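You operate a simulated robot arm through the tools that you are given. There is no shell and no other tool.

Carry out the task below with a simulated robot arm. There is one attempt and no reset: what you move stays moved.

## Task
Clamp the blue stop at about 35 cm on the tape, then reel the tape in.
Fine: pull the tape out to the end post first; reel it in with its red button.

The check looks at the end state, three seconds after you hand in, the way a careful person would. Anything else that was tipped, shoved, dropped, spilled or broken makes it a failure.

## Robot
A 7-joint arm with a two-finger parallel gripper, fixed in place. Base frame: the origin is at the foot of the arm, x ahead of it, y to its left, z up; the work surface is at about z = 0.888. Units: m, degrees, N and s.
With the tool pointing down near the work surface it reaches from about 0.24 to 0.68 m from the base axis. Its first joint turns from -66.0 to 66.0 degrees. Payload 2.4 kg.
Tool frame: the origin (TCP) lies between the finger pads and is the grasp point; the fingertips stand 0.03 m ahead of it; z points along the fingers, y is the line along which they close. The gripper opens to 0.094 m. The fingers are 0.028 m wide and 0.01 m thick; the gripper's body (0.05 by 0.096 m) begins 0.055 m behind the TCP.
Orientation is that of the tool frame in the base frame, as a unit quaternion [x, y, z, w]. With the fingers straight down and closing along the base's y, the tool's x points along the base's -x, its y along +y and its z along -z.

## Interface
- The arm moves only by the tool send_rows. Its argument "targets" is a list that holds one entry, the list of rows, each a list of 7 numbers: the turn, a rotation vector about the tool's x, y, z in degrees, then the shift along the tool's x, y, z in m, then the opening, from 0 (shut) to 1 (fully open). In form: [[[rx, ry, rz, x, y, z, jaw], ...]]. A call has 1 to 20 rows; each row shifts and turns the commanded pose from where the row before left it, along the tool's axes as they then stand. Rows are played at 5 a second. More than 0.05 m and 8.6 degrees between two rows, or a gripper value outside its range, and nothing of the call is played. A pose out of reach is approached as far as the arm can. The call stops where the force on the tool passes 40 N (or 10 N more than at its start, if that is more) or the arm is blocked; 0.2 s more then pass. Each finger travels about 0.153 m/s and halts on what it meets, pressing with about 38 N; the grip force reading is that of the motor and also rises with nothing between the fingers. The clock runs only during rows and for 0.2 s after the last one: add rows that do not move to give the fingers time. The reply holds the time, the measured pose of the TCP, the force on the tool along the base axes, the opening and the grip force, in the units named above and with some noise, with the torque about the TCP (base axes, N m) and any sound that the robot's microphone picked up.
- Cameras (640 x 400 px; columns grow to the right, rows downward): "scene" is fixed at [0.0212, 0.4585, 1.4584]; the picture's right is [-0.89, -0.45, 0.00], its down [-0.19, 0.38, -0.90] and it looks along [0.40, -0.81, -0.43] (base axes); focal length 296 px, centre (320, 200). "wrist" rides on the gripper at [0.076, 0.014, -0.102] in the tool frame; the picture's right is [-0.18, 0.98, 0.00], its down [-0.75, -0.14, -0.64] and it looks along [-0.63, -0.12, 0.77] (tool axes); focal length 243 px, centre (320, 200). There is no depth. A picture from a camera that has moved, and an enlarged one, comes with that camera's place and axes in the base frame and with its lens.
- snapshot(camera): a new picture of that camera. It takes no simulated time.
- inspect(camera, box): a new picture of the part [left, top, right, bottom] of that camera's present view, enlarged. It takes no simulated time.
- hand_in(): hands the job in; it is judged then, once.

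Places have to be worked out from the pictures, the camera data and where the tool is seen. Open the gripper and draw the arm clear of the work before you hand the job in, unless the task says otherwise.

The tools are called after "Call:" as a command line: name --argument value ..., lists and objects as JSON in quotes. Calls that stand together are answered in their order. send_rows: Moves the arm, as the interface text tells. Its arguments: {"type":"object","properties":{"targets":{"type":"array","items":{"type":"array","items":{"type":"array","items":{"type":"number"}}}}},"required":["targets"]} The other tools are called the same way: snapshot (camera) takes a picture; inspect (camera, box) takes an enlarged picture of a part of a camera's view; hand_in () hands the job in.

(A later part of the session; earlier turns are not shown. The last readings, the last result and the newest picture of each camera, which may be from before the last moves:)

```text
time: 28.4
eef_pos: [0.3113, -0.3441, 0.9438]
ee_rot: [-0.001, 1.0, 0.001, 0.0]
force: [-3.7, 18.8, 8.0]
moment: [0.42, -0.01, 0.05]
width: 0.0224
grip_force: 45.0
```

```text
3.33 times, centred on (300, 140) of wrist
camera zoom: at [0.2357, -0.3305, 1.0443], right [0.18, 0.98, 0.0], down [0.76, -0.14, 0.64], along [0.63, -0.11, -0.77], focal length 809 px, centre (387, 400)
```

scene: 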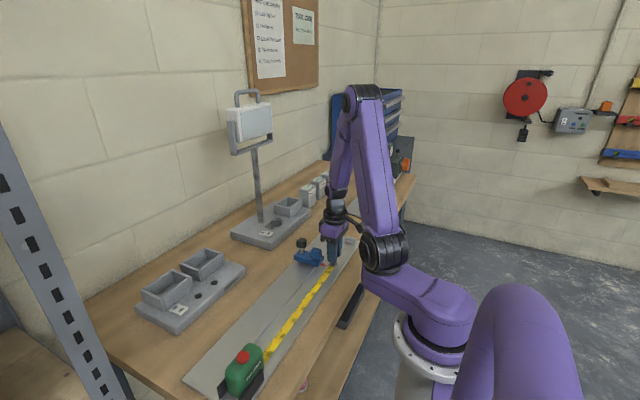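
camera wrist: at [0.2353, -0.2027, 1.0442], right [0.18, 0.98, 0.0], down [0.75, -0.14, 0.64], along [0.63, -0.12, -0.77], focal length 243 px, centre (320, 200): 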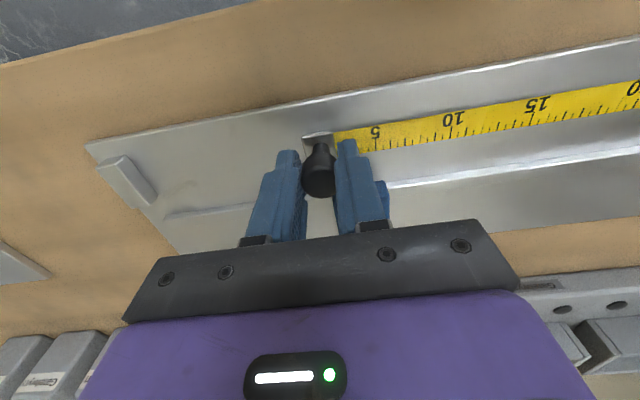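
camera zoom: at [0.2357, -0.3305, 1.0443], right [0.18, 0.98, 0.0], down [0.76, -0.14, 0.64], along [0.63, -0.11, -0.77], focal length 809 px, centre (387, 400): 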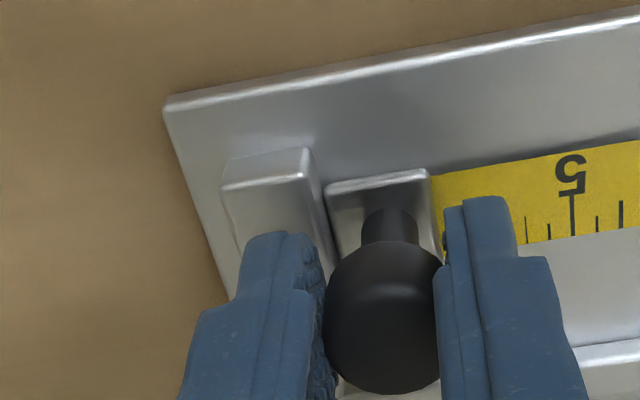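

Contact: y force jumped to 18.8 N and the picture shows the hook against the post. I'll open, rise and look.

Call:
send_rows --targets '[[[0, 0, 0, 0, 0, 0, 0.45], [0, 0, 0, 0, 0, 0, 0.45], [0, 0, 0, 0, 0, -0.03, 0.45], [0, 0, 0, 0, 0, -0.04, 0.45], [0, 0, 0, 0, 0, 0, 0.45]]]'

Call:
snapshot --camera "wrist"

Call:
inspect --camera "wrist" --box '[200, 60, 400, 200]'

Call:
snapshot --camera "scene"

```text
time: 29.6
eef_pos: [0.3103, -0.3464, 1.012]
ee_rot: [0.001, 1.0, 0.0, -0.001]
force: [-0.4, 0.1, -0.5]
moment: [0.0, -0.01, 0.01]
width: 0.0422
grip_force: 0.1
```

```text
taken
camera wrist: at [0.2349, -0.3315, 1.1142], right [0.18, 0.98, 0.0], down [0.75, -0.14, 0.64], along [0.63, -0.12, -0.77], focal length 243 px, centre (320, 200)
```

wrist: 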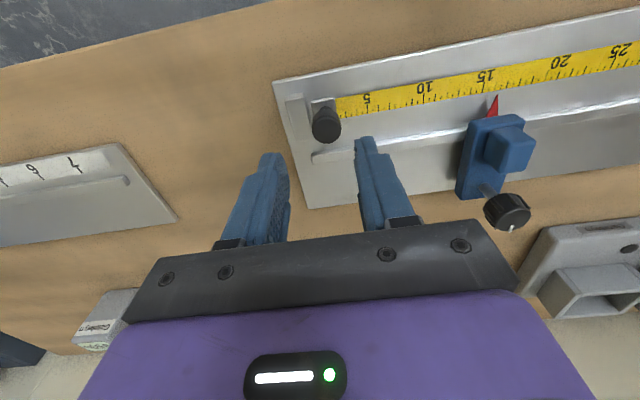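

```text
2.86 times, centred on (300, 130) of wrist
camera zoom: at [0.2349, -0.3315, 1.1142], right [0.18, 0.98, 0.0], down [0.75, -0.14, 0.64], along [0.63, -0.12, -0.77], focal length 693 px, centre (377, 400)
```

zoom: 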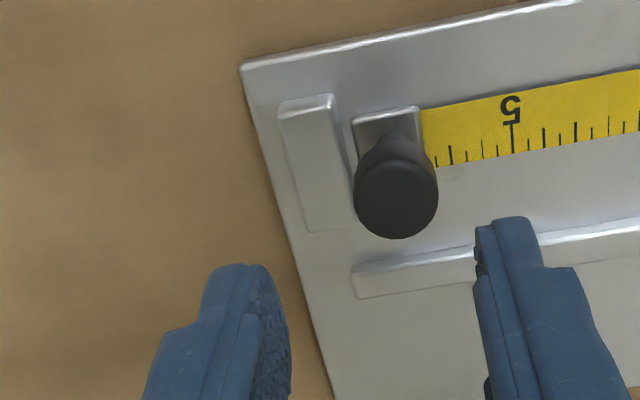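

```text
taken
```

scene: 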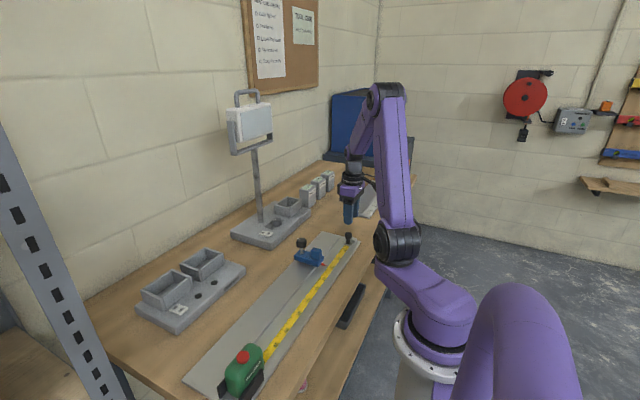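

The hook now rests against the post and stays there, and the stop's pointer currently reads about 16 cm. Next I'll go above the stop's clamp knob to look at it.

Call:
send_rows --targets '[[[0, 0, 0, 0, 0, -0.044, 0.7], [0, 0, 0, -0.025, 0.035, 0, 0.7], [0, 0, 0, -0.025, 0.035, 0, 0.7], [0, 0, 0, -0.025, 0.035, 0, 0.7], [0, 0, 0, -0.025, 0.035, 0, 0.7], [0, 0, 0, 0, 0, 0, 0.7]]]'

Call:
inspect --camera "wrist" --box '[200, 40, 440, 200]'

Call:
inspect --camera "scene" --box '[280, 225, 340, 275]'

```text
time: 31.0
eef_pos: [0.4118, -0.2068, 1.0557]
ee_rot: [0.0, 1.0, 0.0, 0.0]
force: [0.4, -0.3, -1.0]
moment: [-0.02, -0.02, 0.02]
width: 0.066
grip_force: 0.0
```

```text
2.50 times, centred on (320, 120) of wrist
camera zoom: at [0.3353, -0.1916, 1.1582], right [0.18, 0.98, 0.0], down [0.75, -0.14, 0.64], along [0.63, -0.12, -0.77], focal length 606 px, centre (320, 400)
```

zoom: 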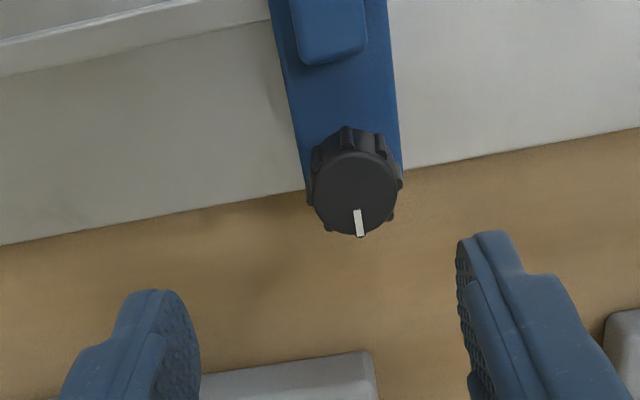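

```text
8.00 times, centred on (310, 250) of scene
camera zoom: at [0.0212, 0.4585, 1.4584], right [-0.89, -0.45, 0.0], down [-0.19, 0.38, -0.9], along [0.4, -0.81, -0.43], focal length 2370 px, centre (400, -200)
```

zoom: 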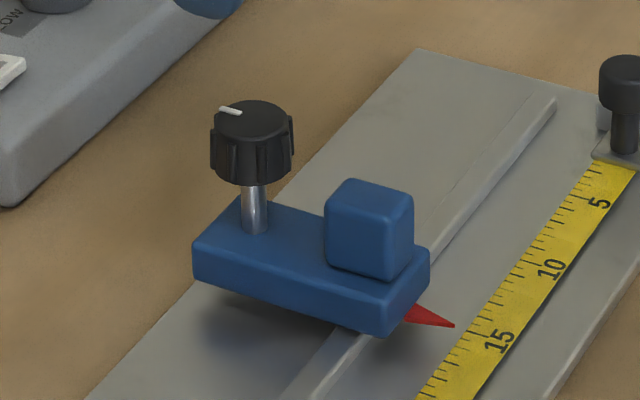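

The wrist view puts the clamp knob at about (0.414, -0.195), with its white mark pointing to +x. I'll go over the blue grip block to hold it along y and test whether the stop slides freely or is still clamped.

Call:
send_rows --targets '[[[0, 0, 0, 0.026, 0.006, 0, 0.6], [0, 0, 0, 0.025, 0.006, 0, 0.6], [0, 0, 0, 0, 0, 0.03, 0.6], [0, 0, 0, 0, 0, 0.02, 0.6], [0, 0, 0, 0, 0, 0, 0.6]]]'

Call:
inspect --camera "wrist" --box '[200, 40, 440, 220]'

Call:
inspect --camera "scene" --box '[280, 215, 340, 275]'

```text
time: 32.2
eef_pos: [0.36, -0.1944, 1.0069]
ee_rot: [0.001, 1.0, 0.0, 0.0]
force: [1.2, 0.7, 0.1]
moment: [0.02, -0.01, 0.0]
width: 0.0564
grip_force: 0.1
```

```text
2.22 times, centred on (320, 130) of wrist
camera zoom: at [0.2844, -0.179, 1.1081], right [0.18, 0.98, 0.0], down [0.75, -0.14, 0.64], along [0.63, -0.12, -0.77], focal length 539 px, centre (320, 356)
```

zoom: 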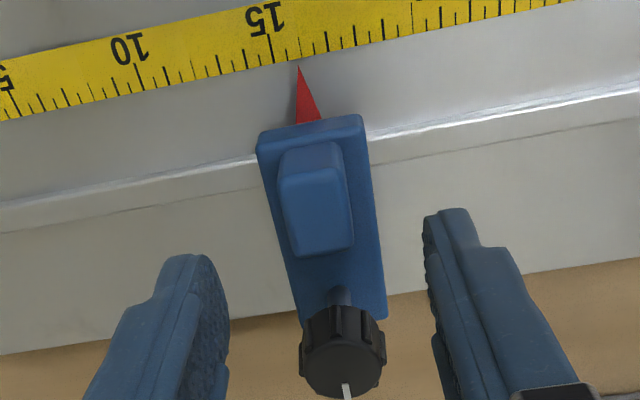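

```text
6.67 times, centred on (310, 245) of scene
camera zoom: at [0.0212, 0.4585, 1.4584], right [-0.89, -0.45, 0.0], down [-0.19, 0.38, -0.9], along [0.4, -0.81, -0.43], focal length 1975 px, centre (387, -100)
```

zoom: 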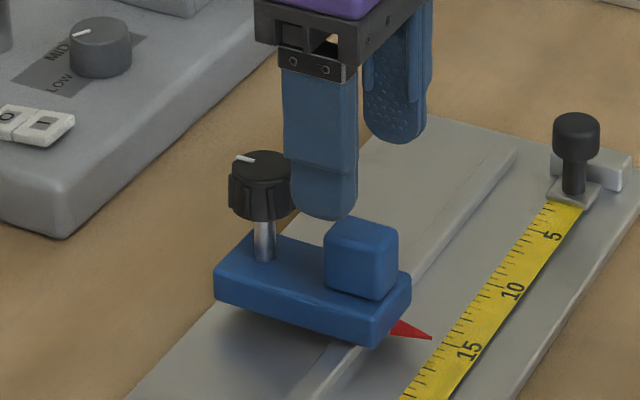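

The pointer reads about 16 cm, and the grip block is right below me at (0.362, -0.195). I'll descend around it, keeping the tips just above the bar, and close.

Call:
send_rows --targets '[[[0, 0, 0, -0.002, 0, 0.02, 0.6], [0, 0, 0, 0, 0, 0.02, 0.6], [0, 0, 0, 0, 0, 0.012, 0.6], [0, 0, 0, 0, 0, 0.006, 0.6], [0, 0, 0, 0, 0, 0, 0.6]]]'

Call:
inspect --camera "wrist" --box '[200, 40, 440, 220]'

Call:
inspect --camera "scene" --box '[280, 215, 340, 275]'

```text
time: 33.4
eef_pos: [0.3606, -0.1936, 0.9483]
ee_rot: [0.0, 1.0, -0.001, 0.001]
force: [-0.1, -0.9, 0.8]
moment: [-0.04, 0.04, 0.0]
width: 0.0564
grip_force: 0.1
```

```text
2.22 times, centred on (320, 130) of wrist
camera zoom: at [0.2865, -0.1794, 1.0502], right [0.18, 0.98, 0.0], down [0.75, -0.14, 0.64], along [0.63, -0.12, -0.77], focal length 539 px, centre (320, 356)
```

zoom: 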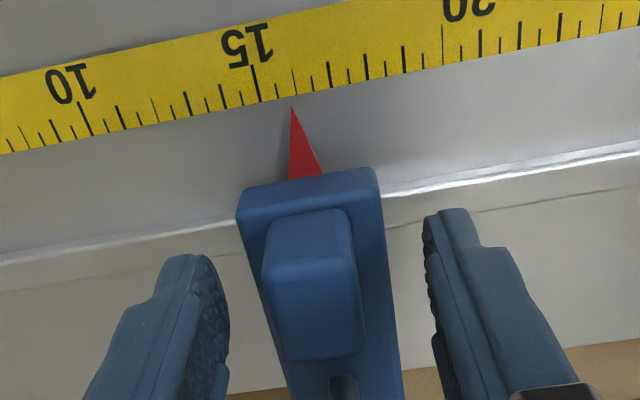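

```text
6.67 times, centred on (310, 245) of scene
camera zoom: at [0.0212, 0.4585, 1.4584], right [-0.89, -0.45, 0.0], down [-0.19, 0.38, -0.9], along [0.4, -0.81, -0.43], focal length 1975 px, centre (387, -100)
```

zoom: 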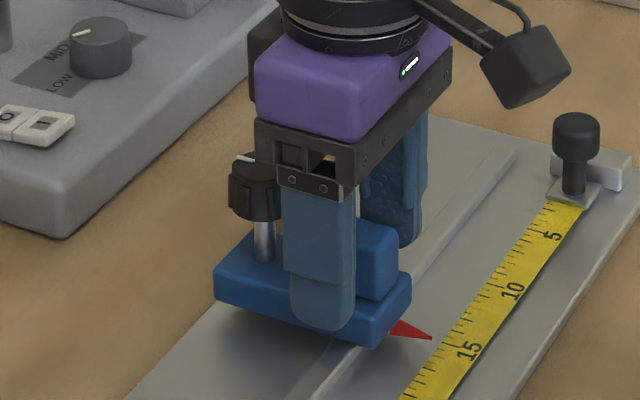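

Everything is placed right. I'll raise 3 mm as margin over the bar top, then close on the block.

Call:
send_rows --targets '[[[0, 0, 0, 0, 0, -0.003, 0.6], [0, 0, 0, 0, 0, 0, 0], [0, 0, 0, 0, 0, 0, 0], [0, 0, 0, 0, 0, 0, 0]]]'

Call:
inspect --camera "wrist" --box '[200, 40, 440, 220]'

```text
time: 34.4
eef_pos: [0.3614, -0.1931, 0.9518]
ee_rot: [0.0, 1.0, 0.0, 0.0]
force: [-0.5, 0.0, -2.0]
moment: [0.02, -0.26, -0.01]
width: 0.0216
grip_force: 45.2
```

```text
2.22 times, centred on (320, 130) of wrist
camera zoom: at [0.2864, -0.1795, 1.0531], right [0.18, 0.98, 0.0], down [0.75, -0.14, 0.64], along [0.63, -0.12, -0.77], focal length 539 px, centre (320, 356)
```

zoom: 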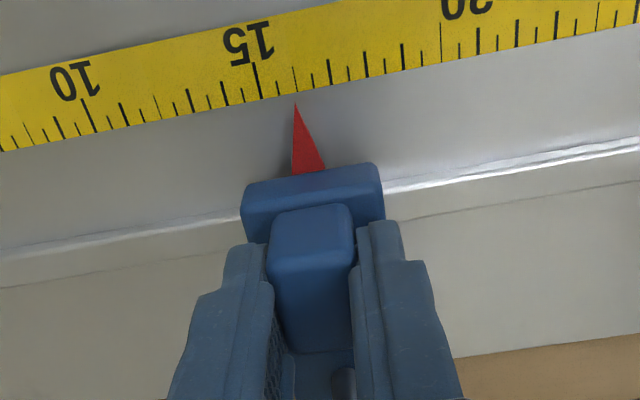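

I have the block (width 21.6 mm). I'll test-slide 4 mm toward +y and watch the force and the pointer.

Call:
send_rows --targets '[[[0, 0, 0, 0, 0.002, 0, 0], [0, 0, 0, 0, 0.002, 0, 0], [0, 0, 0, 0, 0, 0, 0]]]'

Call:
inspect --camera "wrist" --box '[200, 40, 440, 220]'

```text
time: 35.2
eef_pos: [0.3623, -0.1901, 0.9521]
ee_rot: [-0.001, 1.0, 0.0, 0.0]
force: [3.0, -0.8, -0.5]
moment: [-0.04, 0.43, -0.08]
width: 0.0216
grip_force: 44.7
```

```text
2.22 times, centred on (320, 130) of wrist
camera zoom: at [0.2864, -0.1755, 1.0531], right [0.18, 0.98, 0.0], down [0.75, -0.14, 0.64], along [0.63, -0.12, -0.77], focal length 539 px, centre (320, 356)
```

zoom: 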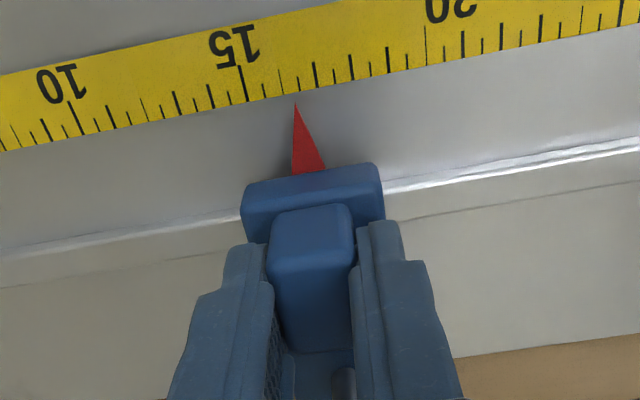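

The stop slides freely (under 1 N), so the clamp is currently loose, and the pointer now reads about 16.5. I'll slide it about 17.5 cm further and then fine-adjust by the scale.

Call:
send_rows --targets '[[[0, 0, 0, 0, 0.015, 0, 0], [0, 0, 0, 0, 0.02, 0, 0], [0, 0, 0, 0, 0.02, 0, 0], [0, 0, 0, 0, 0.02, 0, 0], [0, 0, 0, 0, 0.015, 0, 0], [0, 0, 0, 0, 0, 0, 0]]]'

Call:
snapshot --camera "wrist"

Call:
snapshot --camera "scene"

```text
time: 36.6
eef_pos: [0.362, -0.099, 0.951]
ee_rot: [0.001, 1.0, 0.0, 0.0]
force: [1.5, -1.0, -3.7]
moment: [-0.06, -0.64, -0.12]
width: 0.0216
grip_force: 45.1
```

```text
taken
camera wrist: at [0.2864, -0.085, 1.0531], right [0.18, 0.98, 0.0], down [0.75, -0.14, 0.64], along [0.63, -0.12, -0.77], focal length 243 px, centre (320, 200)
```

wrist: 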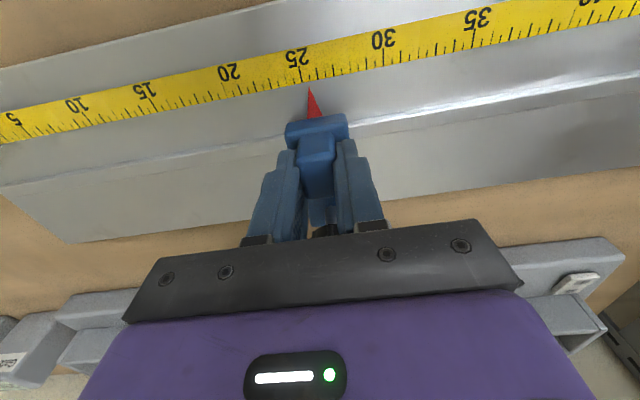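

```text
taken
```

scene: 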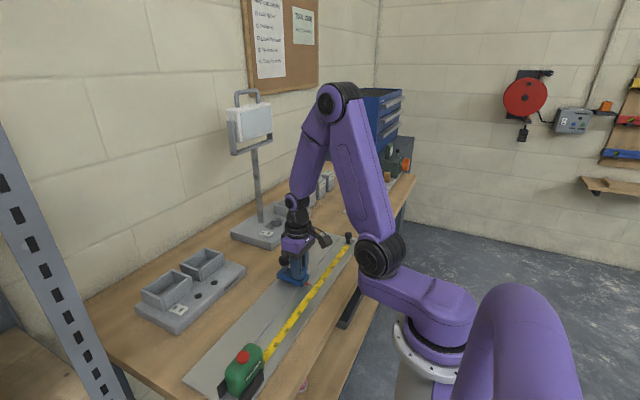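

The pointer reads about 25.5 and the hook stays at the post. I'll slide another 8.5 cm.

Call:
send_rows --targets '[[[0, 0, 0, 0, 0.015, 0, 0], [0, 0, 0, 0, 0.02, 0, 0], [0, 0, 0, 0, 0.02, 0, 0], [0, 0, 0, 0, 0.02, 0, 0], [0, 0, 0, 0, 0.01, 0, 0], [0, 0, 0, 0, 0, 0, 0]]]'

Call:
inspect --camera "wrist" --box '[200, 40, 440, 220]'

Call:
inspect --camera "scene" --box '[260, 230, 370, 320]'

```text
time: 38.0
eef_pos: [0.3616, -0.014, 0.9503]
ee_rot: [-0.002, 1.0, -0.001, 0.0]
force: [4.8, -0.6, -19.6]
moment: [-0.03, -1.26, -0.11]
width: 0.0217
grip_force: 44.4
```

```text
2.22 times, centred on (320, 130) of wrist
camera zoom: at [0.2862, -0.0001, 1.0531], right [0.18, 0.98, 0.0], down [0.75, -0.14, 0.64], along [0.63, -0.12, -0.77], focal length 539 px, centre (320, 356)
```

zoom: 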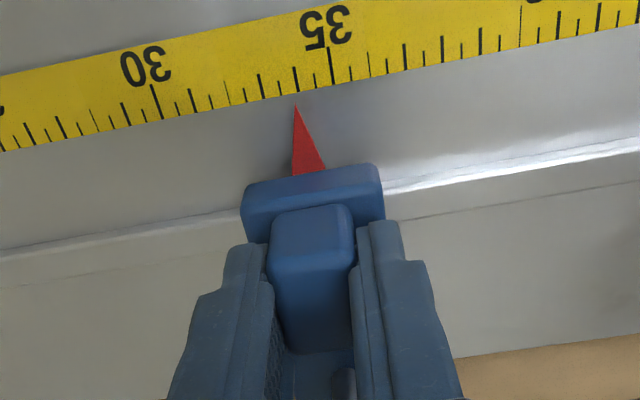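

```text
4.44 times, centred on (315, 275) of scene
camera zoom: at [0.0216, 0.4585, 1.4584], right [-0.89, -0.45, 0.0], down [-0.19, 0.38, -0.9], along [0.4, -0.81, -0.43], focal length 1317 px, centre (342, -133)
```

zoom: 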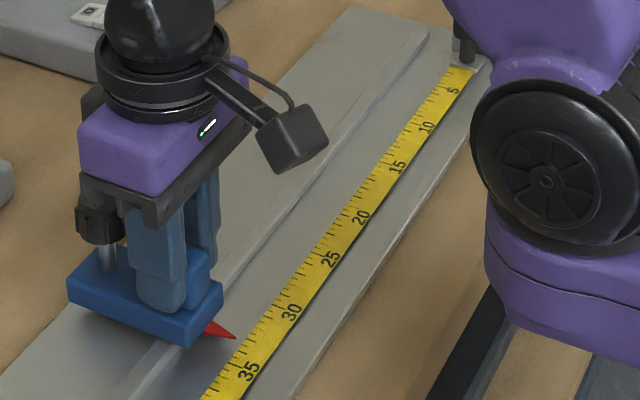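

The pointer reads about 33.9. I'll move 11 mm more toward +y and ease the vertical load slightly.

Call:
send_rows --targets '[[[0, 0, 0, 0, 0.004, 0.0003, 0], [0, 0, 0, 0, 0.004, 0, 0], [0, 0, 0, 0, 0.003, 0, 0], [0, 0, 0, 0, 0, 0, 0]]]'

Call:
inspect --camera "wrist" --box '[260, 40, 380, 130]'

```text
time: 39.0
eef_pos: [0.3617, -0.0034, 0.9516]
ee_rot: [0.0, 1.0, 0.0, 0.0]
force: [5.3, -1.5, 9.0]
moment: [-0.06, 0.74, -0.08]
width: 0.0215
grip_force: 44.8
```

```text
4.44 times, centred on (320, 85) of wrist
camera zoom: at [0.2862, 0.0107, 1.0531], right [0.18, 0.98, 0.0], down [0.75, -0.14, 0.64], along [0.63, -0.12, -0.77], focal length 1078 px, centre (320, 711)
```

zoom: 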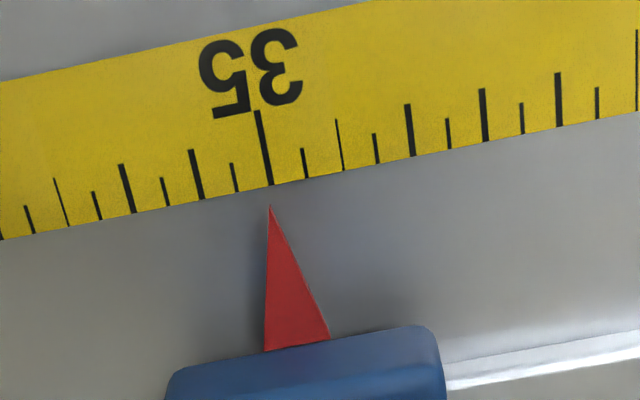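

The pointer is within a millimetre of the 35 tick (reads about 34.9–35.0). I'll release the block, rise, move over the clamp knob and turn the tool -90° in free air, so I have a long clockwise stroke available.

Call:
send_rows --targets '[[[0, 0, 0, 0, 0, -0.0002, 0.0], [0, 0, 0, 0, 0, 0, 0.5], [0, 0, 0, 0, 0, 0, 0.5], [0, 0, 0, 0, 0, -0.04, 0.5], [0, 0, 0, 0, 0, -0.045, 0.5], [0, 0, 0, -0.0265, 0, 0, 0.6], [0, 0, 0, -0.0265, 0, 0, 0.6], [0, 0, 0, 0, 0, 0, 0.6]]]'

Call:
inspect --camera "wrist" --box '[200, 0, 440, 200]'

Call:
snapshot --camera "scene"

```text
time: 40.8
eef_pos: [0.4151, -0.0032, 1.0384]
ee_rot: [-0.001, 1.0, 0.0, 0.0]
force: [0.5, -0.4, 0.1]
moment: [0.0, 0.01, 0.02]
width: 0.0563
grip_force: 0.0
```

```text
2.00 times, centred on (320, 100) of wrist
camera zoom: at [0.3395, 0.0111, 1.139], right [0.18, 0.98, 0.0], down [0.75, -0.14, 0.64], along [0.63, -0.12, -0.77], focal length 485 px, centre (320, 400)
```

zoom: 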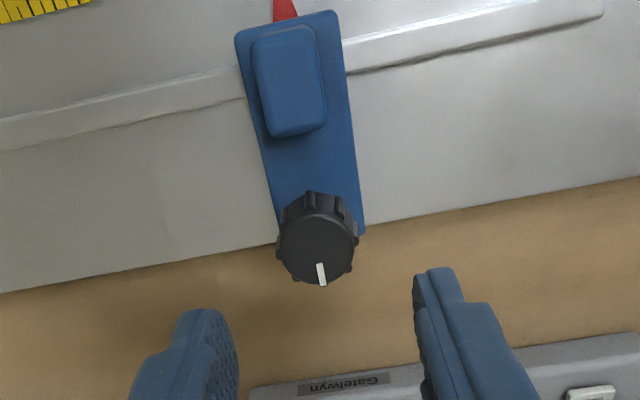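

```text
taken
```

scene: 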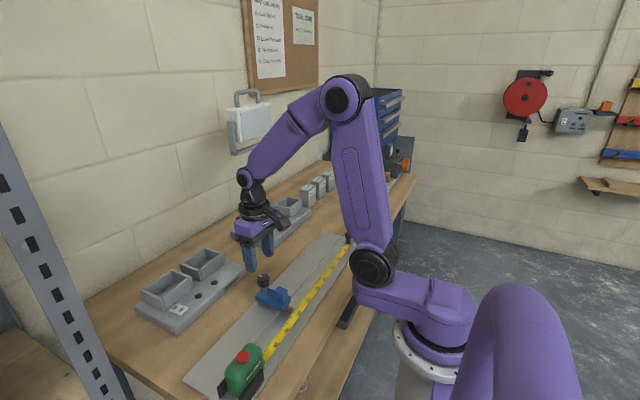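

The clamp knob's centre is at (0.413, -0.005), right beneath me. I'll turn the tool -90° in free air and check the pose.

Call:
send_rows --targets '[[[0, 0, -8.2, 0.002, -0.001, 0, 0.6], [0, 0, -8.2, 0, 0, 0, 0.6], [0, 0, -8.2, 0, 0, 0, 0.6], [0, 0, -8.2, 0, 0, 0, 0.6], [0, 0, -8.2, 0, 0, 0, 0.6], [0, 0, -8.2, 0, 0, 0, 0.6], [0, 0, -8.2, 0, 0, 0, 0.6], [0, 0, -8.2, 0, 0, 0, 0.6], [0, 0, -8.2, 0, 0, 0, 0.6], [0, 0, -8.2, 0, 0, 0, 0.6], [0, 0, -8.0, 0, 0, 0, 0.6], [0, 0, 0, 0, 0, 0, 0.6]]]'

Call:
inspect --camera "wrist" --box '[200, 0, 440, 200]'

Call:
inspect --camera "scene" --box '[200, 200, 360, 320]'

```text
time: 43.4
eef_pos: [0.4134, -0.0056, 1.0365]
ee_rot: [0.708, -0.706, 0.001, 0.0]
force: [0.6, 0.4, 0.6]
moment: [-0.02, 0.03, -0.01]
width: 0.0564
grip_force: 0.1
```

```text
2.00 times, centred on (320, 100) of wrist
camera zoom: at [0.3994, -0.0808, 1.1383], right [-0.98, 0.18, 0.0], down [0.14, 0.75, 0.64], along [0.12, 0.63, -0.77], focal length 485 px, centre (320, 400)
```

zoom: 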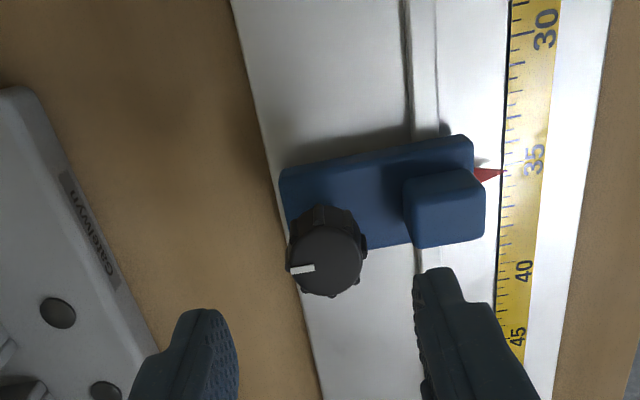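

```text
3.33 times, centred on (280, 260) of scene
camera zoom: at [0.0212, 0.4585, 1.4584], right [-0.89, -0.45, 0.0], down [-0.19, 0.38, -0.9], along [0.4, -0.81, -0.43], focal length 988 px, centre (453, 0)
```

zoom: 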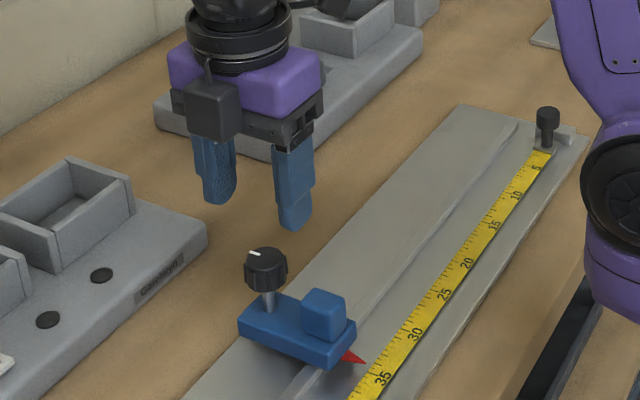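

The turn is fine and the knob is centred. I'll narrow the opening to about 43 mm and descend around the knob head, with the tips staying above the block top.

Call:
send_rows --targets '[[[0, 0, 0, 0, 0, 0.02, 0.46], [0, 0, 0, 0, 0, 0.02, 0.46], [0, 0, 0, 0, 0, 0.015, 0.46], [0, 0, 0, 0, 0, 0.012, 0.46], [0, 0, 0, 0, 0, 0, 0.46]]]'

Call:
inspect --camera "wrist" --box '[200, 40, 440, 220]'

Call:
inspect --camera "scene" --box '[230, 240, 320, 310]'

```text
time: 44.6
eef_pos: [0.4129, -0.0062, 0.97]
ee_rot: [0.708, -0.707, -0.001, 0.001]
force: [-0.1, 0.2, -0.7]
moment: [0.01, 0.03, 0.02]
width: 0.043
grip_force: 0.1
```

```text
2.22 times, centred on (320, 130) of wrist
camera zoom: at [0.3991, -0.0806, 1.0713], right [-0.98, 0.18, 0.0], down [0.14, 0.75, 0.64], along [0.12, 0.63, -0.77], focal length 539 px, centre (320, 356)
```

zoom: 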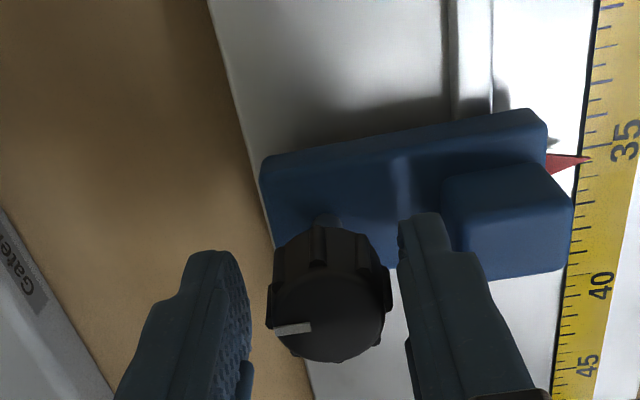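

```text
5.71 times, centred on (275, 275) of scene
camera zoom: at [0.0212, 0.4585, 1.4584], right [-0.89, -0.45, 0.0], down [-0.19, 0.38, -0.9], along [0.4, -0.81, -0.43], focal length 1693 px, centre (577, -229)
```

zoom: 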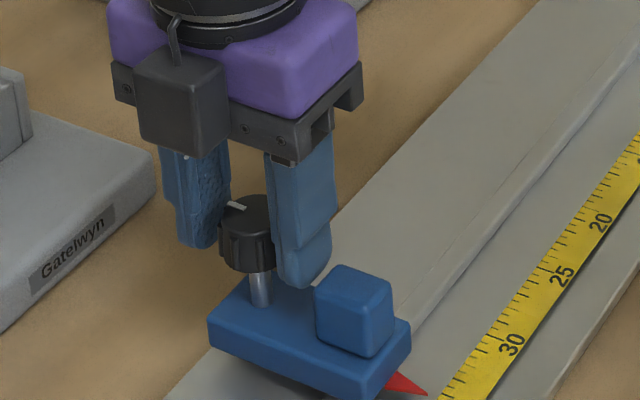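

The fingers straddle the knob head. I'll nudge 1.5 mm to +y for better centring, close on it, and read the forces.

Call:
send_rows --targets '[[[0, 0, 0, -0.0015, 0, 0, 0.46], [0, 0, 0, 0, 0, 0, 0], [0, 0, 0, 0, 0, 0, 0], [0, 0, 0, 0, 0, 0, 0]]]'

Call:
inspect --camera "wrist" --box '[200, 40, 440, 220]'

```text
time: 45.6
eef_pos: [0.4117, -0.0033, 0.9688]
ee_rot: [-0.707, 0.707, 0.002, -0.001]
force: [-16.7, 0.7, 5.3]
moment: [-0.07, 0.38, -0.01]
width: 0.0288
grip_force: 44.5
```

```text
2.22 times, centred on (320, 130) of wrist
camera zoom: at [0.398, -0.0792, 1.0712], right [-0.98, 0.18, 0.01], down [0.14, 0.75, 0.64], along [0.11, 0.63, -0.77], focal length 539 px, centre (320, 356)
```

zoom: 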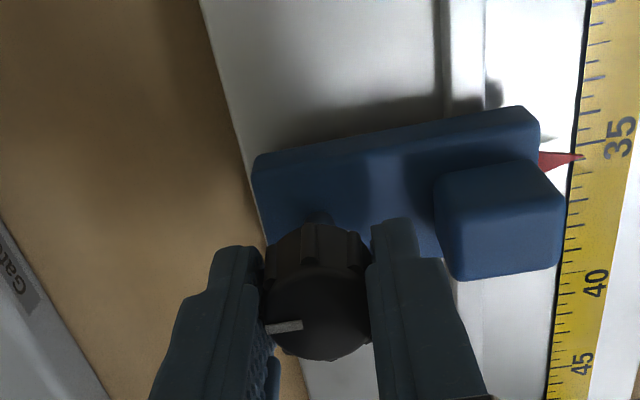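

Grip width is 28.8 mm. The -16.7 N in x means the knob's axis is slightly toward -x, so I'll trim by about 1 mm.

Call:
send_rows --targets '[[[0, 0, 0, 0, 0.001, 0, 0], [0, 0, 0, 0, 0, 0, 0]]]'

```text
time: 46.2
eef_pos: [0.4107, -0.0034, 0.9695]
ee_rot: [-0.707, 0.707, 0.001, 0.0]
force: [-14.3, 0.4, 0.0]
moment: [-0.09, 0.36, 0.03]
width: 0.029
grip_force: 45.6
```

The force barely changed, so I'll try another 1 mm and see.

Call:
send_rows --targets '[[[0, 0, 0, 0, 0.001, 0, 0], [0, 0, 0, 0, 0, 0, 0]]]'

Call:
inspect --camera "wrist" --box '[200, 40, 440, 220]'

```text
time: 46.8
eef_pos: [0.4111, -0.0043, 0.969]
ee_rot: [-0.707, 0.707, 0.001, 0.001]
force: [-10.3, -1.1, 1.5]
moment: [-0.15, 0.27, 0.0]
width: 0.0291
grip_force: 45.1
```

```text
2.22 times, centred on (320, 130) of wrist
camera zoom: at [0.3971, -0.0794, 1.0711], right [-0.98, 0.18, 0.0], down [0.14, 0.75, 0.64], along [0.12, 0.63, -0.77], focal length 539 px, centre (320, 356)
```

zoom: 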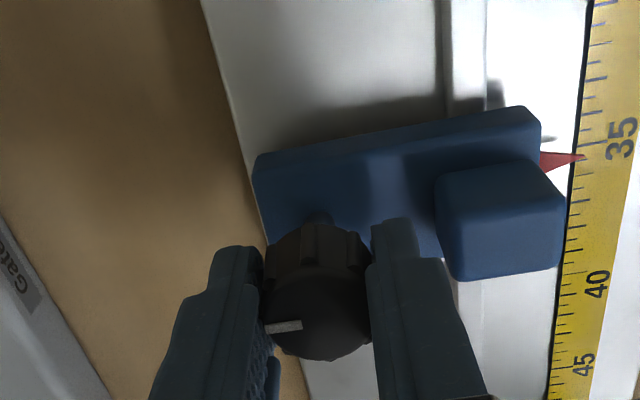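

The force falls slowly as I move, so I'll give it 2 mm more.

Call:
send_rows --targets '[[[0, 0, 0, 0, 0.001, 0, 0], [0, 0, 0, 0, 0.001, 0, 0], [0, 0, 0, 0, 0, 0, 0]]]'

```text
time: 47.6
eef_pos: [0.412, -0.0029, 0.9691]
ee_rot: [0.707, -0.707, 0.002, -0.002]
force: [9.3, -0.8, -16.7]
moment: [-0.05, -0.34, -0.01]
width: 0.0289
grip_force: 45.0
```

That slightly overshot (+9 N). I'll back off 1 mm and lower 0.2 mm.

Call:
send_rows --targets '[[[0, 0, 0, 0, -0.001, 0.0002, 0], [0, 0, 0, 0, 0, 0, 0]]]'

```text
time: 48.2
eef_pos: [0.4113, -0.0027, 0.9696]
ee_rot: [-0.707, 0.707, 0.0, 0.0]
force: [8.2, 0.2, -5.2]
moment: [0.21, -0.19, -0.01]
width: 0.029
grip_force: 44.0
```

Forces are small now. I'll turn clockwise (+rz) by 24° and check the torque and the picture.

Call:
send_rows --targets '[[[0, 0, 8, 0, 0, 0, 0], [0, 0, 8, 0, 0, 0, 0], [0, 0, 8, 0, 0, 0, 0], [0, 0, 0, 0, 0, 0, 0]]]'

Call:
inspect --camera "wrist" --box '[200, 40, 440, 220]'

Call:
inspect --camera "scene" --box '[230, 240, 320, 310]'

```text
time: 49.2
eef_pos: [0.4111, -0.0039, 0.9692]
ee_rot: [-0.544, 0.839, -0.001, 0.002]
force: [9.3, -0.7, 16.8]
moment: [-0.5, -0.01, -0.01]
width: 0.029
grip_force: 45.1
```

```text
2.22 times, centred on (320, 130) of wrist
camera zoom: at [0.3669, -0.067, 1.071], right [-0.82, 0.57, 0.0], down [0.43, 0.63, 0.64], along [0.37, 0.53, -0.77], focal length 539 px, centre (320, 356)
```

zoom: 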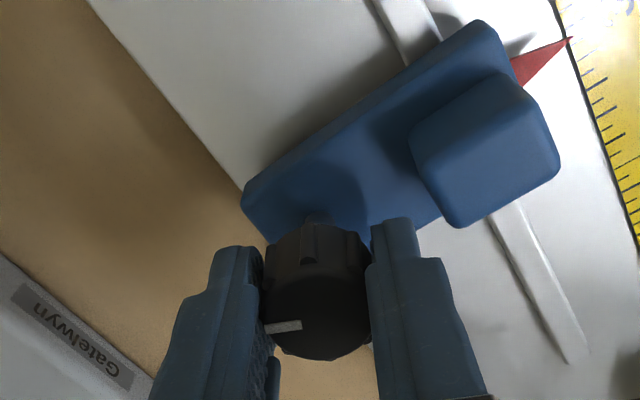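

```text
5.71 times, centred on (275, 275) of scene
camera zoom: at [0.0213, 0.4585, 1.4584], right [-0.89, -0.45, 0.0], down [-0.19, 0.38, -0.9], along [0.4, -0.81, -0.43], focal length 1693 px, centre (577, -229)
```

zoom: 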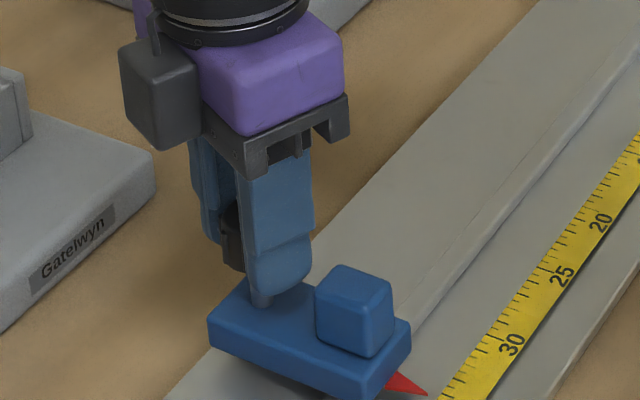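

The knob turns with the gripper and the stop stays put, with no torque yet. I'll turn 40° more.

Call:
send_rows --targets '[[[0, 0, 8, 0, 0, 0, 0], [0, 0, 8, 0, 0, 0, 0], [0, 0, 8, 0, 0, 0, 0], [0, 0, 8, 0, 0, 0, 0], [0, 0, 8, 0, 0, 0, 0], [0, 0, 0, 0, 0, 0, 0]]]'

Call:
inspect --camera "wrist" --box '[200, 0, 440, 220]'

```text
time: 50.6
eef_pos: [0.4123, -0.0043, 0.9693]
ee_rot: [-0.224, 0.975, -0.001, 0.002]
force: [8.7, -0.2, 26.3]
moment: [-0.02, -0.19, 0.02]
width: 0.0289
grip_force: 44.6
```

```text
1.82 times, centred on (320, 110) of wrist
camera zoom: at [0.3363, -0.0239, 1.0707], right [-0.26, 0.96, 0.0], down [0.74, 0.2, 0.64], along [0.62, 0.17, -0.76], focal length 441 px, centre (320, 364)
```

zoom: 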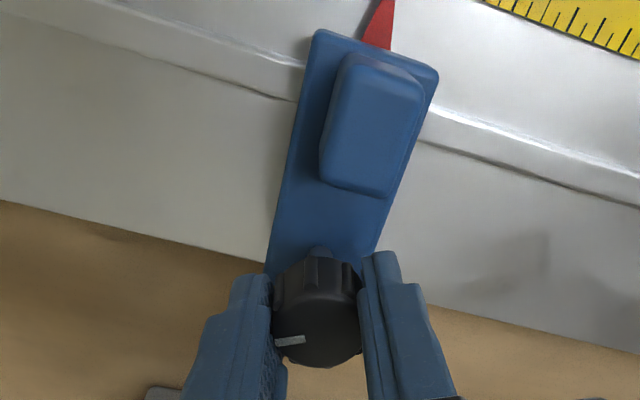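

Still no torque. I'll unload the vertical force by 0.4 mm and turn 48° more.

Call:
send_rows --targets '[[[0, 0, 0, 0, 0, -0.0004, 0], [0, 0, 8, 0, 0, 0, 0], [0, 0, 8, 0, 0, 0, 0], [0, 0, 8, 0, 0, 0, 0], [0, 0, 8, 0, 0, 0, 0], [0, 0, 8, 0, 0, 0, 0], [0, 0, 8, 0, 0, 0, 0], [0, 0, 0, 0, 0, 0, 0]]]'

Call:
inspect --camera "wrist" --box '[200, 0, 440, 220]'

Call:
inspect --camera "scene" --box '[230, 240, 320, 310]'

```text
time: 52.4
eef_pos: [0.4074, -0.0051, 0.9689]
ee_rot: [0.19, 0.982, 0.0, -0.002]
force: [0.5, 4.6, 11.1]
moment: [0.3, 0.46, 0.45]
width: 0.0287
grip_force: 45.7
```

```text
1.82 times, centred on (320, 110) of wrist
camera zoom: at [0.3442, 0.0388, 1.0712], right [0.54, 0.84, 0.0], down [0.65, -0.41, 0.64], along [0.54, -0.35, -0.77], focal length 441 px, centre (320, 364)
```

zoom: 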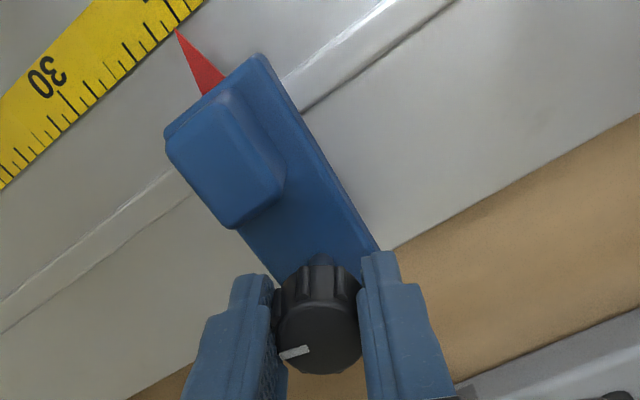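

```text
5.71 times, centred on (275, 275) of scene
camera zoom: at [0.0211, 0.4586, 1.4584], right [-0.89, -0.45, 0.0], down [-0.19, 0.38, -0.9], along [0.4, -0.81, -0.43], focal length 1693 px, centre (577, -229)
```

zoom: 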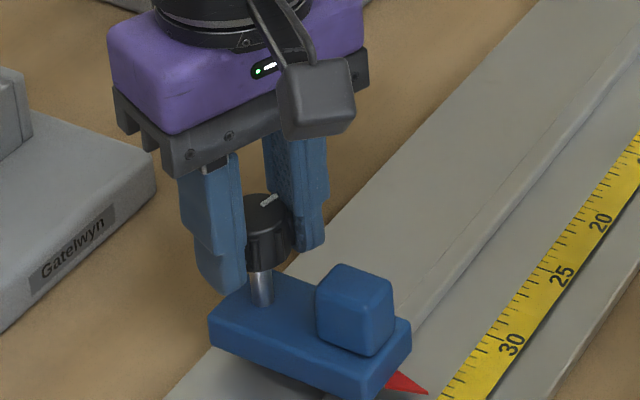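

Resistance torque now appears (0.45 N·m) after about 112° clockwise. I'll turn in small steps to see whether it is tightening up.

Call:
send_rows --targets '[[[0, 0, 5, 0, 0, 0, 0], [0, 0, 5, 0, 0, 0, 0], [0, 0, 0, 0, 0, 0, 0]]]'

Call:
inspect --camera "wrist" --box '[260, 100, 380, 220]'

```text
time: 53.2
eef_pos: [0.4107, -0.0036, 0.9691]
ee_rot: [0.275, 0.961, 0.0, -0.001]
force: [-0.4, 6.2, -3.3]
moment: [0.07, -0.09, 0.42]
width: 0.0293
grip_force: 45.3
```

```text
3.33 times, centred on (320, 160) of wrist
camera zoom: at [0.3531, 0.0494, 1.0708], right [0.68, 0.74, 0.0], down [0.57, -0.52, 0.64], along [0.47, -0.43, -0.77], focal length 809 px, centre (320, 333)
```

zoom: 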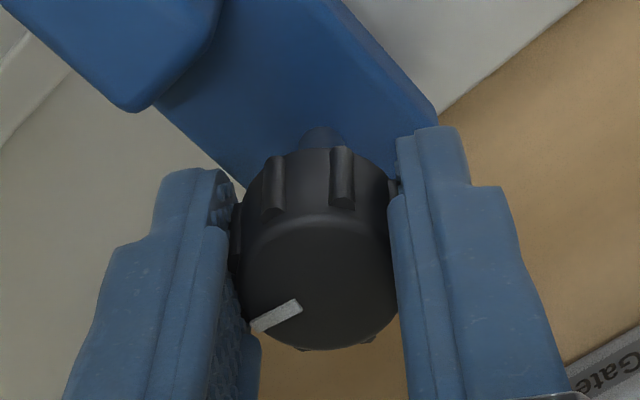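

The knob no longer turns and the fingers are slipping around it at about 0.42 N·m, so it is tight after roughly 105°. I'll open, rise, turn back square and check the pointer reading.

Call:
send_rows --targets '[[[0, 0, 0, 0, 0, 0, 0.48], [0, 0, 0, 0, 0, 0, 0.48], [0, 0, 0, 0, 0, -0.03, 0.48], [0, 0, 0, 0, 0, -0.04, 0.5], [0, 0, -8, 0, 0, 0, 0.6], [0, 0, -8, 0, 0, 0, 0.6], [0, 0, -8, 0, 0, 0, 0.6], [0, 0, -8, 0, 0, 0, 0.6], [0, 0, 0, 0.025, 0, 0, 0.6], [0, 0, 0, 0.025, 0, 0, 0.6], [0, 0, 0, 0, 0, 0, 0.6]]]'

Call:
inspect --camera "wrist" --box '[200, 20, 440, 200]'

Call:
snapshot --camera "scene"

```text
time: 55.6
eef_pos: [0.3595, -0.0045, 1.0395]
ee_rot: [-0.001, 1.0, 0.0, 0.0]
force: [0.1, 0.1, 0.2]
moment: [0.01, -0.02, 0.02]
width: 0.0565
grip_force: 0.1
```

```text
2.22 times, centred on (320, 110) of wrist
camera zoom: at [0.2846, 0.0105, 1.1416], right [0.18, 0.98, 0.0], down [0.75, -0.14, 0.64], along [0.63, -0.12, -0.77], focal length 539 px, centre (320, 400)
```

zoom: 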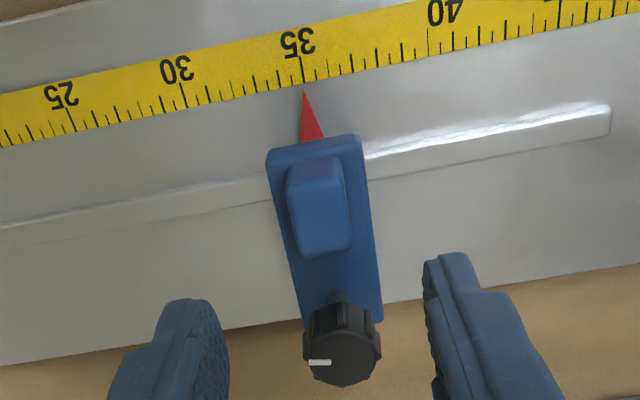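

```text
taken
```

scene: 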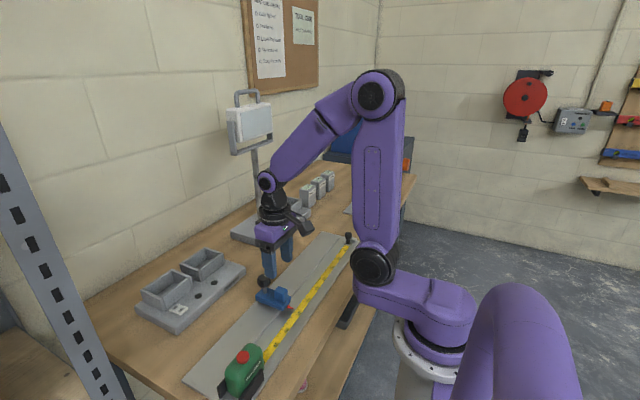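

The pointer reads 35.0, and the clamp knob's mark now points to -y, a quarter turn from before. I'll take hold of the block again and push gently to verify that it is really clamped.

Call:
send_rows --targets '[[[0, 0, 0, -0.002, 0.001, 0.025, 0.6], [0, 0, 0, 0, 0, 0.025, 0.6], [0, 0, 0, 0, 0, 0.025, 0.6], [0, 0, 0, 0, 0, 0.013, 0.6], [0, 0, 0, 0, 0, 0, 0.6], [0, 0, 0, 0, 0, 0, 0], [0, 0, 0, 0, 0, 0, 0], [0, 0, 0, 0, 0, 0, 0]]]'

Call:
inspect --camera "wrist" --box '[260, 40, 380, 130]'

```text
time: 57.4
eef_pos: [0.3614, -0.003, 0.951]
ee_rot: [0.0, 1.0, 0.0, 0.0]
force: [-0.3, -10.7, -13.9]
moment: [-0.23, -0.95, 0.05]
width: 0.0217
grip_force: 44.9
```

```text
4.44 times, centred on (320, 85) of wrist
camera zoom: at [0.2858, 0.0115, 1.0534], right [0.18, 0.98, 0.0], down [0.75, -0.14, 0.64], along [0.63, -0.12, -0.77], focal length 1078 px, centre (320, 711)
```

zoom: 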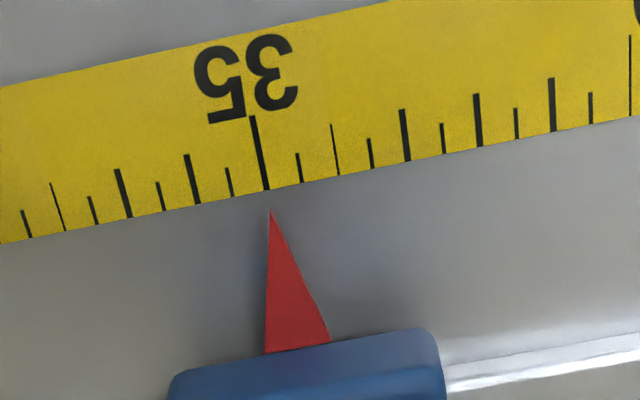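

The reading is 35.0. The stop already resists the gripper with about 11 N (it slid at under 1 N before), so it is holding. One more small push of 1 mm to confirm.

Call:
send_rows --targets '[[[0, 0, 0, 0, 0.001, 0, 0], [0, 0, 0, 0, 0, 0, 0]]]'

Call:
inspect --camera "wrist" --box '[260, 40, 380, 130]'

```text
time: 58.0
eef_pos: [0.3618, -0.0032, 0.9509]
ee_rot: [0.0, 1.0, 0.0, -0.001]
force: [0.7, -23.3, -16.1]
moment: [-0.45, -0.48, 0.2]
width: 0.0214
grip_force: 45.2
```

```text
4.44 times, centred on (320, 85) of wrist
camera zoom: at [0.2858, 0.0118, 1.0535], right [0.18, 0.98, 0.0], down [0.75, -0.14, 0.64], along [0.63, -0.12, -0.77], focal length 1078 px, centre (320, 711)
```

zoom: 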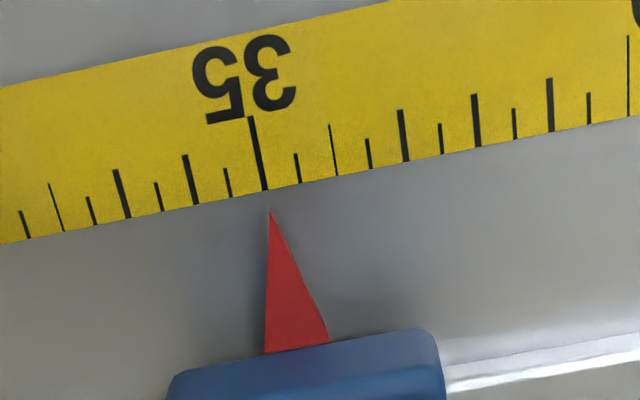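

At 23 N the pointer hasn't moved off 35.0, so it is firmly clamped. I'll relax, release the block, rise, and go above the red button, closing the fingers on the way.

Call:
send_rows --targets '[[[0, 0, 0, 0, -0.0017, 0, 0], [0, 0, 0, 0, 0, 0, 0.5], [0, 0, 0, 0, 0, 0, 0.5], [0, 0, 0, 0, 0, -0.04, 0.5], [0, 0, 0, 0, 0, -0.045, 0.5], [0, 0, 0, 0, 0, -0.02, 0.3], [0, 0, 0, 0.0117, 0.04, 0, 0.1], [0, 0, 0, 0.0117, 0.04, 0, 0], [0, 0, 0, 0.0117, 0.04, 0, 0], [0, 0, 0, 0.0117, 0.04, 0, 0], [0, 0, 0, 0, 0.03, 0, 0], [0, 0, 0, 0, 0, 0, 0]]]'

Call:
inspect --camera "wrist" --box '[200, 0, 440, 200]'

Call:
snapshot --camera "scene"

```text
time: 60.6
eef_pos: [0.315, 0.1869, 1.0558]
ee_rot: [0.0, 1.0, 0.001, 0.0]
force: [-0.4, 0.1, -0.1]
moment: [0.0, 0.01, 0.01]
width: 0.0
grip_force: 33.3
```

```text
2.00 times, centred on (320, 100) of wrist
camera zoom: at [0.2387, 0.2014, 1.1579], right [0.18, 0.98, 0.0], down [0.75, -0.14, 0.64], along [0.63, -0.12, -0.77], focal length 485 px, centre (320, 400)
```

zoom: 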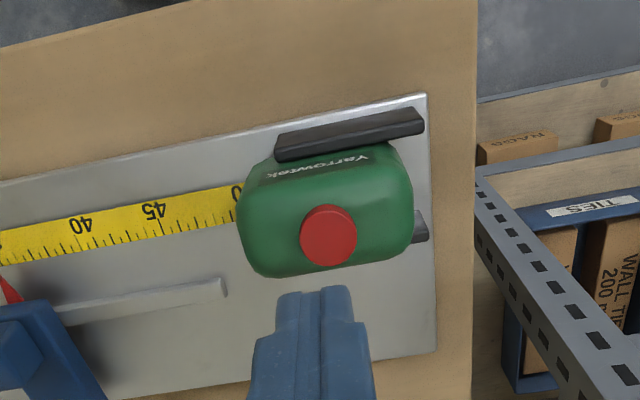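

```text
taken
```

scene: 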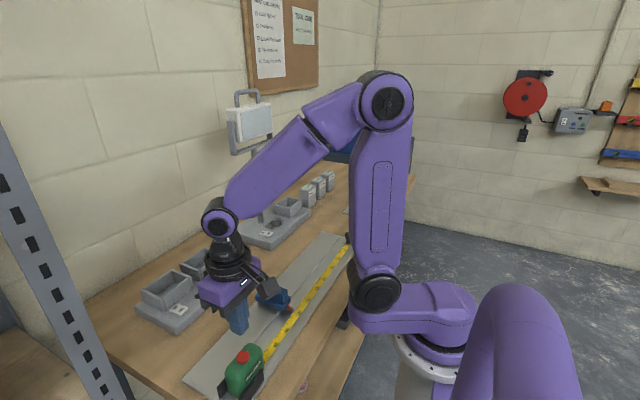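

The button's centre is at about (0.315, 0.190), top near 0.958. I'll centre over it and descend to just above.

Call:
send_rows --targets '[[[0, 0, 0, 0, 0.003, 0.02, 0], [0, 0, 0, 0, 0, 0.025, 0], [0, 0, 0, 0, 0, 0.015, 0], [0, 0, 0, 0, 0, 0, 0]]]'

Call:
inspect --camera "wrist" --box '[240, 80, 400, 200]'

Call:
inspect --camera "scene" --box '[190, 310, 300, 400]'

```text
time: 61.6
eef_pos: [0.3137, 0.1894, 0.9969]
ee_rot: [-0.001, 1.0, -0.001, 0.0]
force: [-0.3, 0.0, 0.0]
moment: [-0.02, -0.01, 0.0]
width: 0.0002
grip_force: 33.0
```

```text
3.33 times, centred on (320, 140) of wrist
camera zoom: at [0.2391, 0.204, 1.0979], right [0.18, 0.98, 0.0], down [0.75, -0.14, 0.64], along [0.63, -0.12, -0.77], focal length 809 px, centre (320, 400)
```

zoom: 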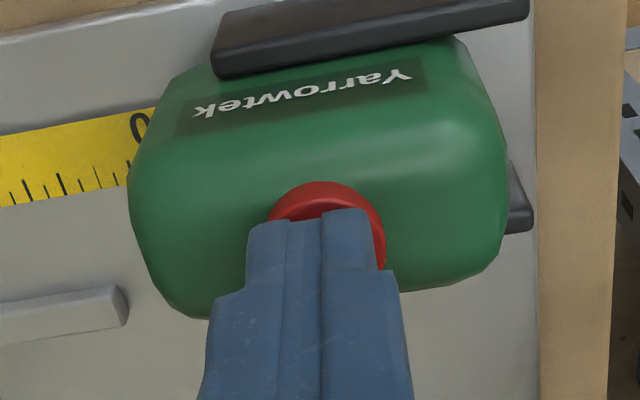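

```text
4.44 times, centred on (245, 355) of scene
camera zoom: at [0.0212, 0.4585, 1.4584], right [-0.89, -0.45, 0.0], down [-0.19, 0.38, -0.9], along [0.4, -0.81, -0.43], focal length 1317 px, centre (653, -489)
```

zoom: 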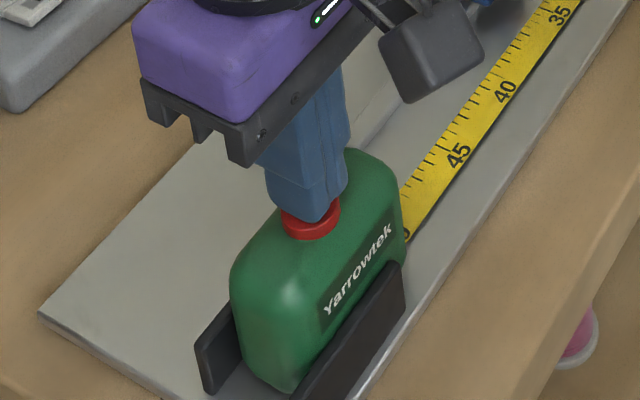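

The fingertips are about 1 cm above the button and well centred. I'll press down in small steps.

Call:
send_rows --targets '[[[0, 0, 0, 0, 0.001, 0.004, 0], [0, 0, 0, 0, 0, 0.003, 0], [0, 0, 0, 0, 0, 0.002, 0], [0, 0, 0, 0, 0, 0, 0]]]'

Call:
inspect --camera "scene" --box '[190, 310, 300, 400]'

```text
time: 62.8
eef_pos: [0.3165, 0.1894, 0.9877]
ee_rot: [-0.001, 1.0, 0.0, 0.002]
force: [-2.0, -3.1, 12.6]
moment: [-0.09, 0.09, 0.0]
width: 0.0
grip_force: 32.7
heard: click
stopped in row 4: the force on the tool passed its limit at 42 N (the readings are from after the stop); the commanded pose is now the measured one
```

```text
4.44 times, centred on (245, 355) of scene
camera zoom: at [0.021, 0.4584, 1.4584], right [-0.89, -0.45, 0.0], down [-0.19, 0.38, -0.9], along [0.4, -0.81, -0.43], focal length 1317 px, centre (653, -489)
```

zoom: 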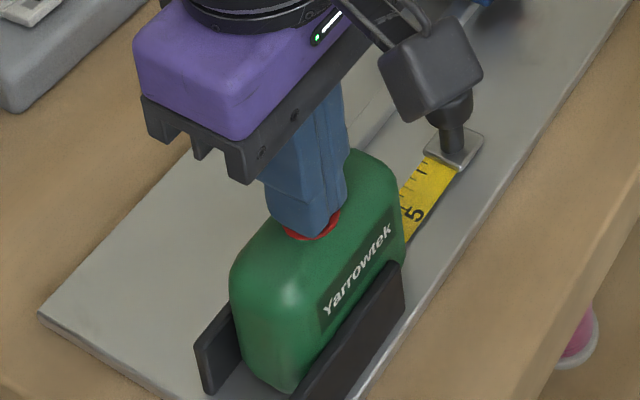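

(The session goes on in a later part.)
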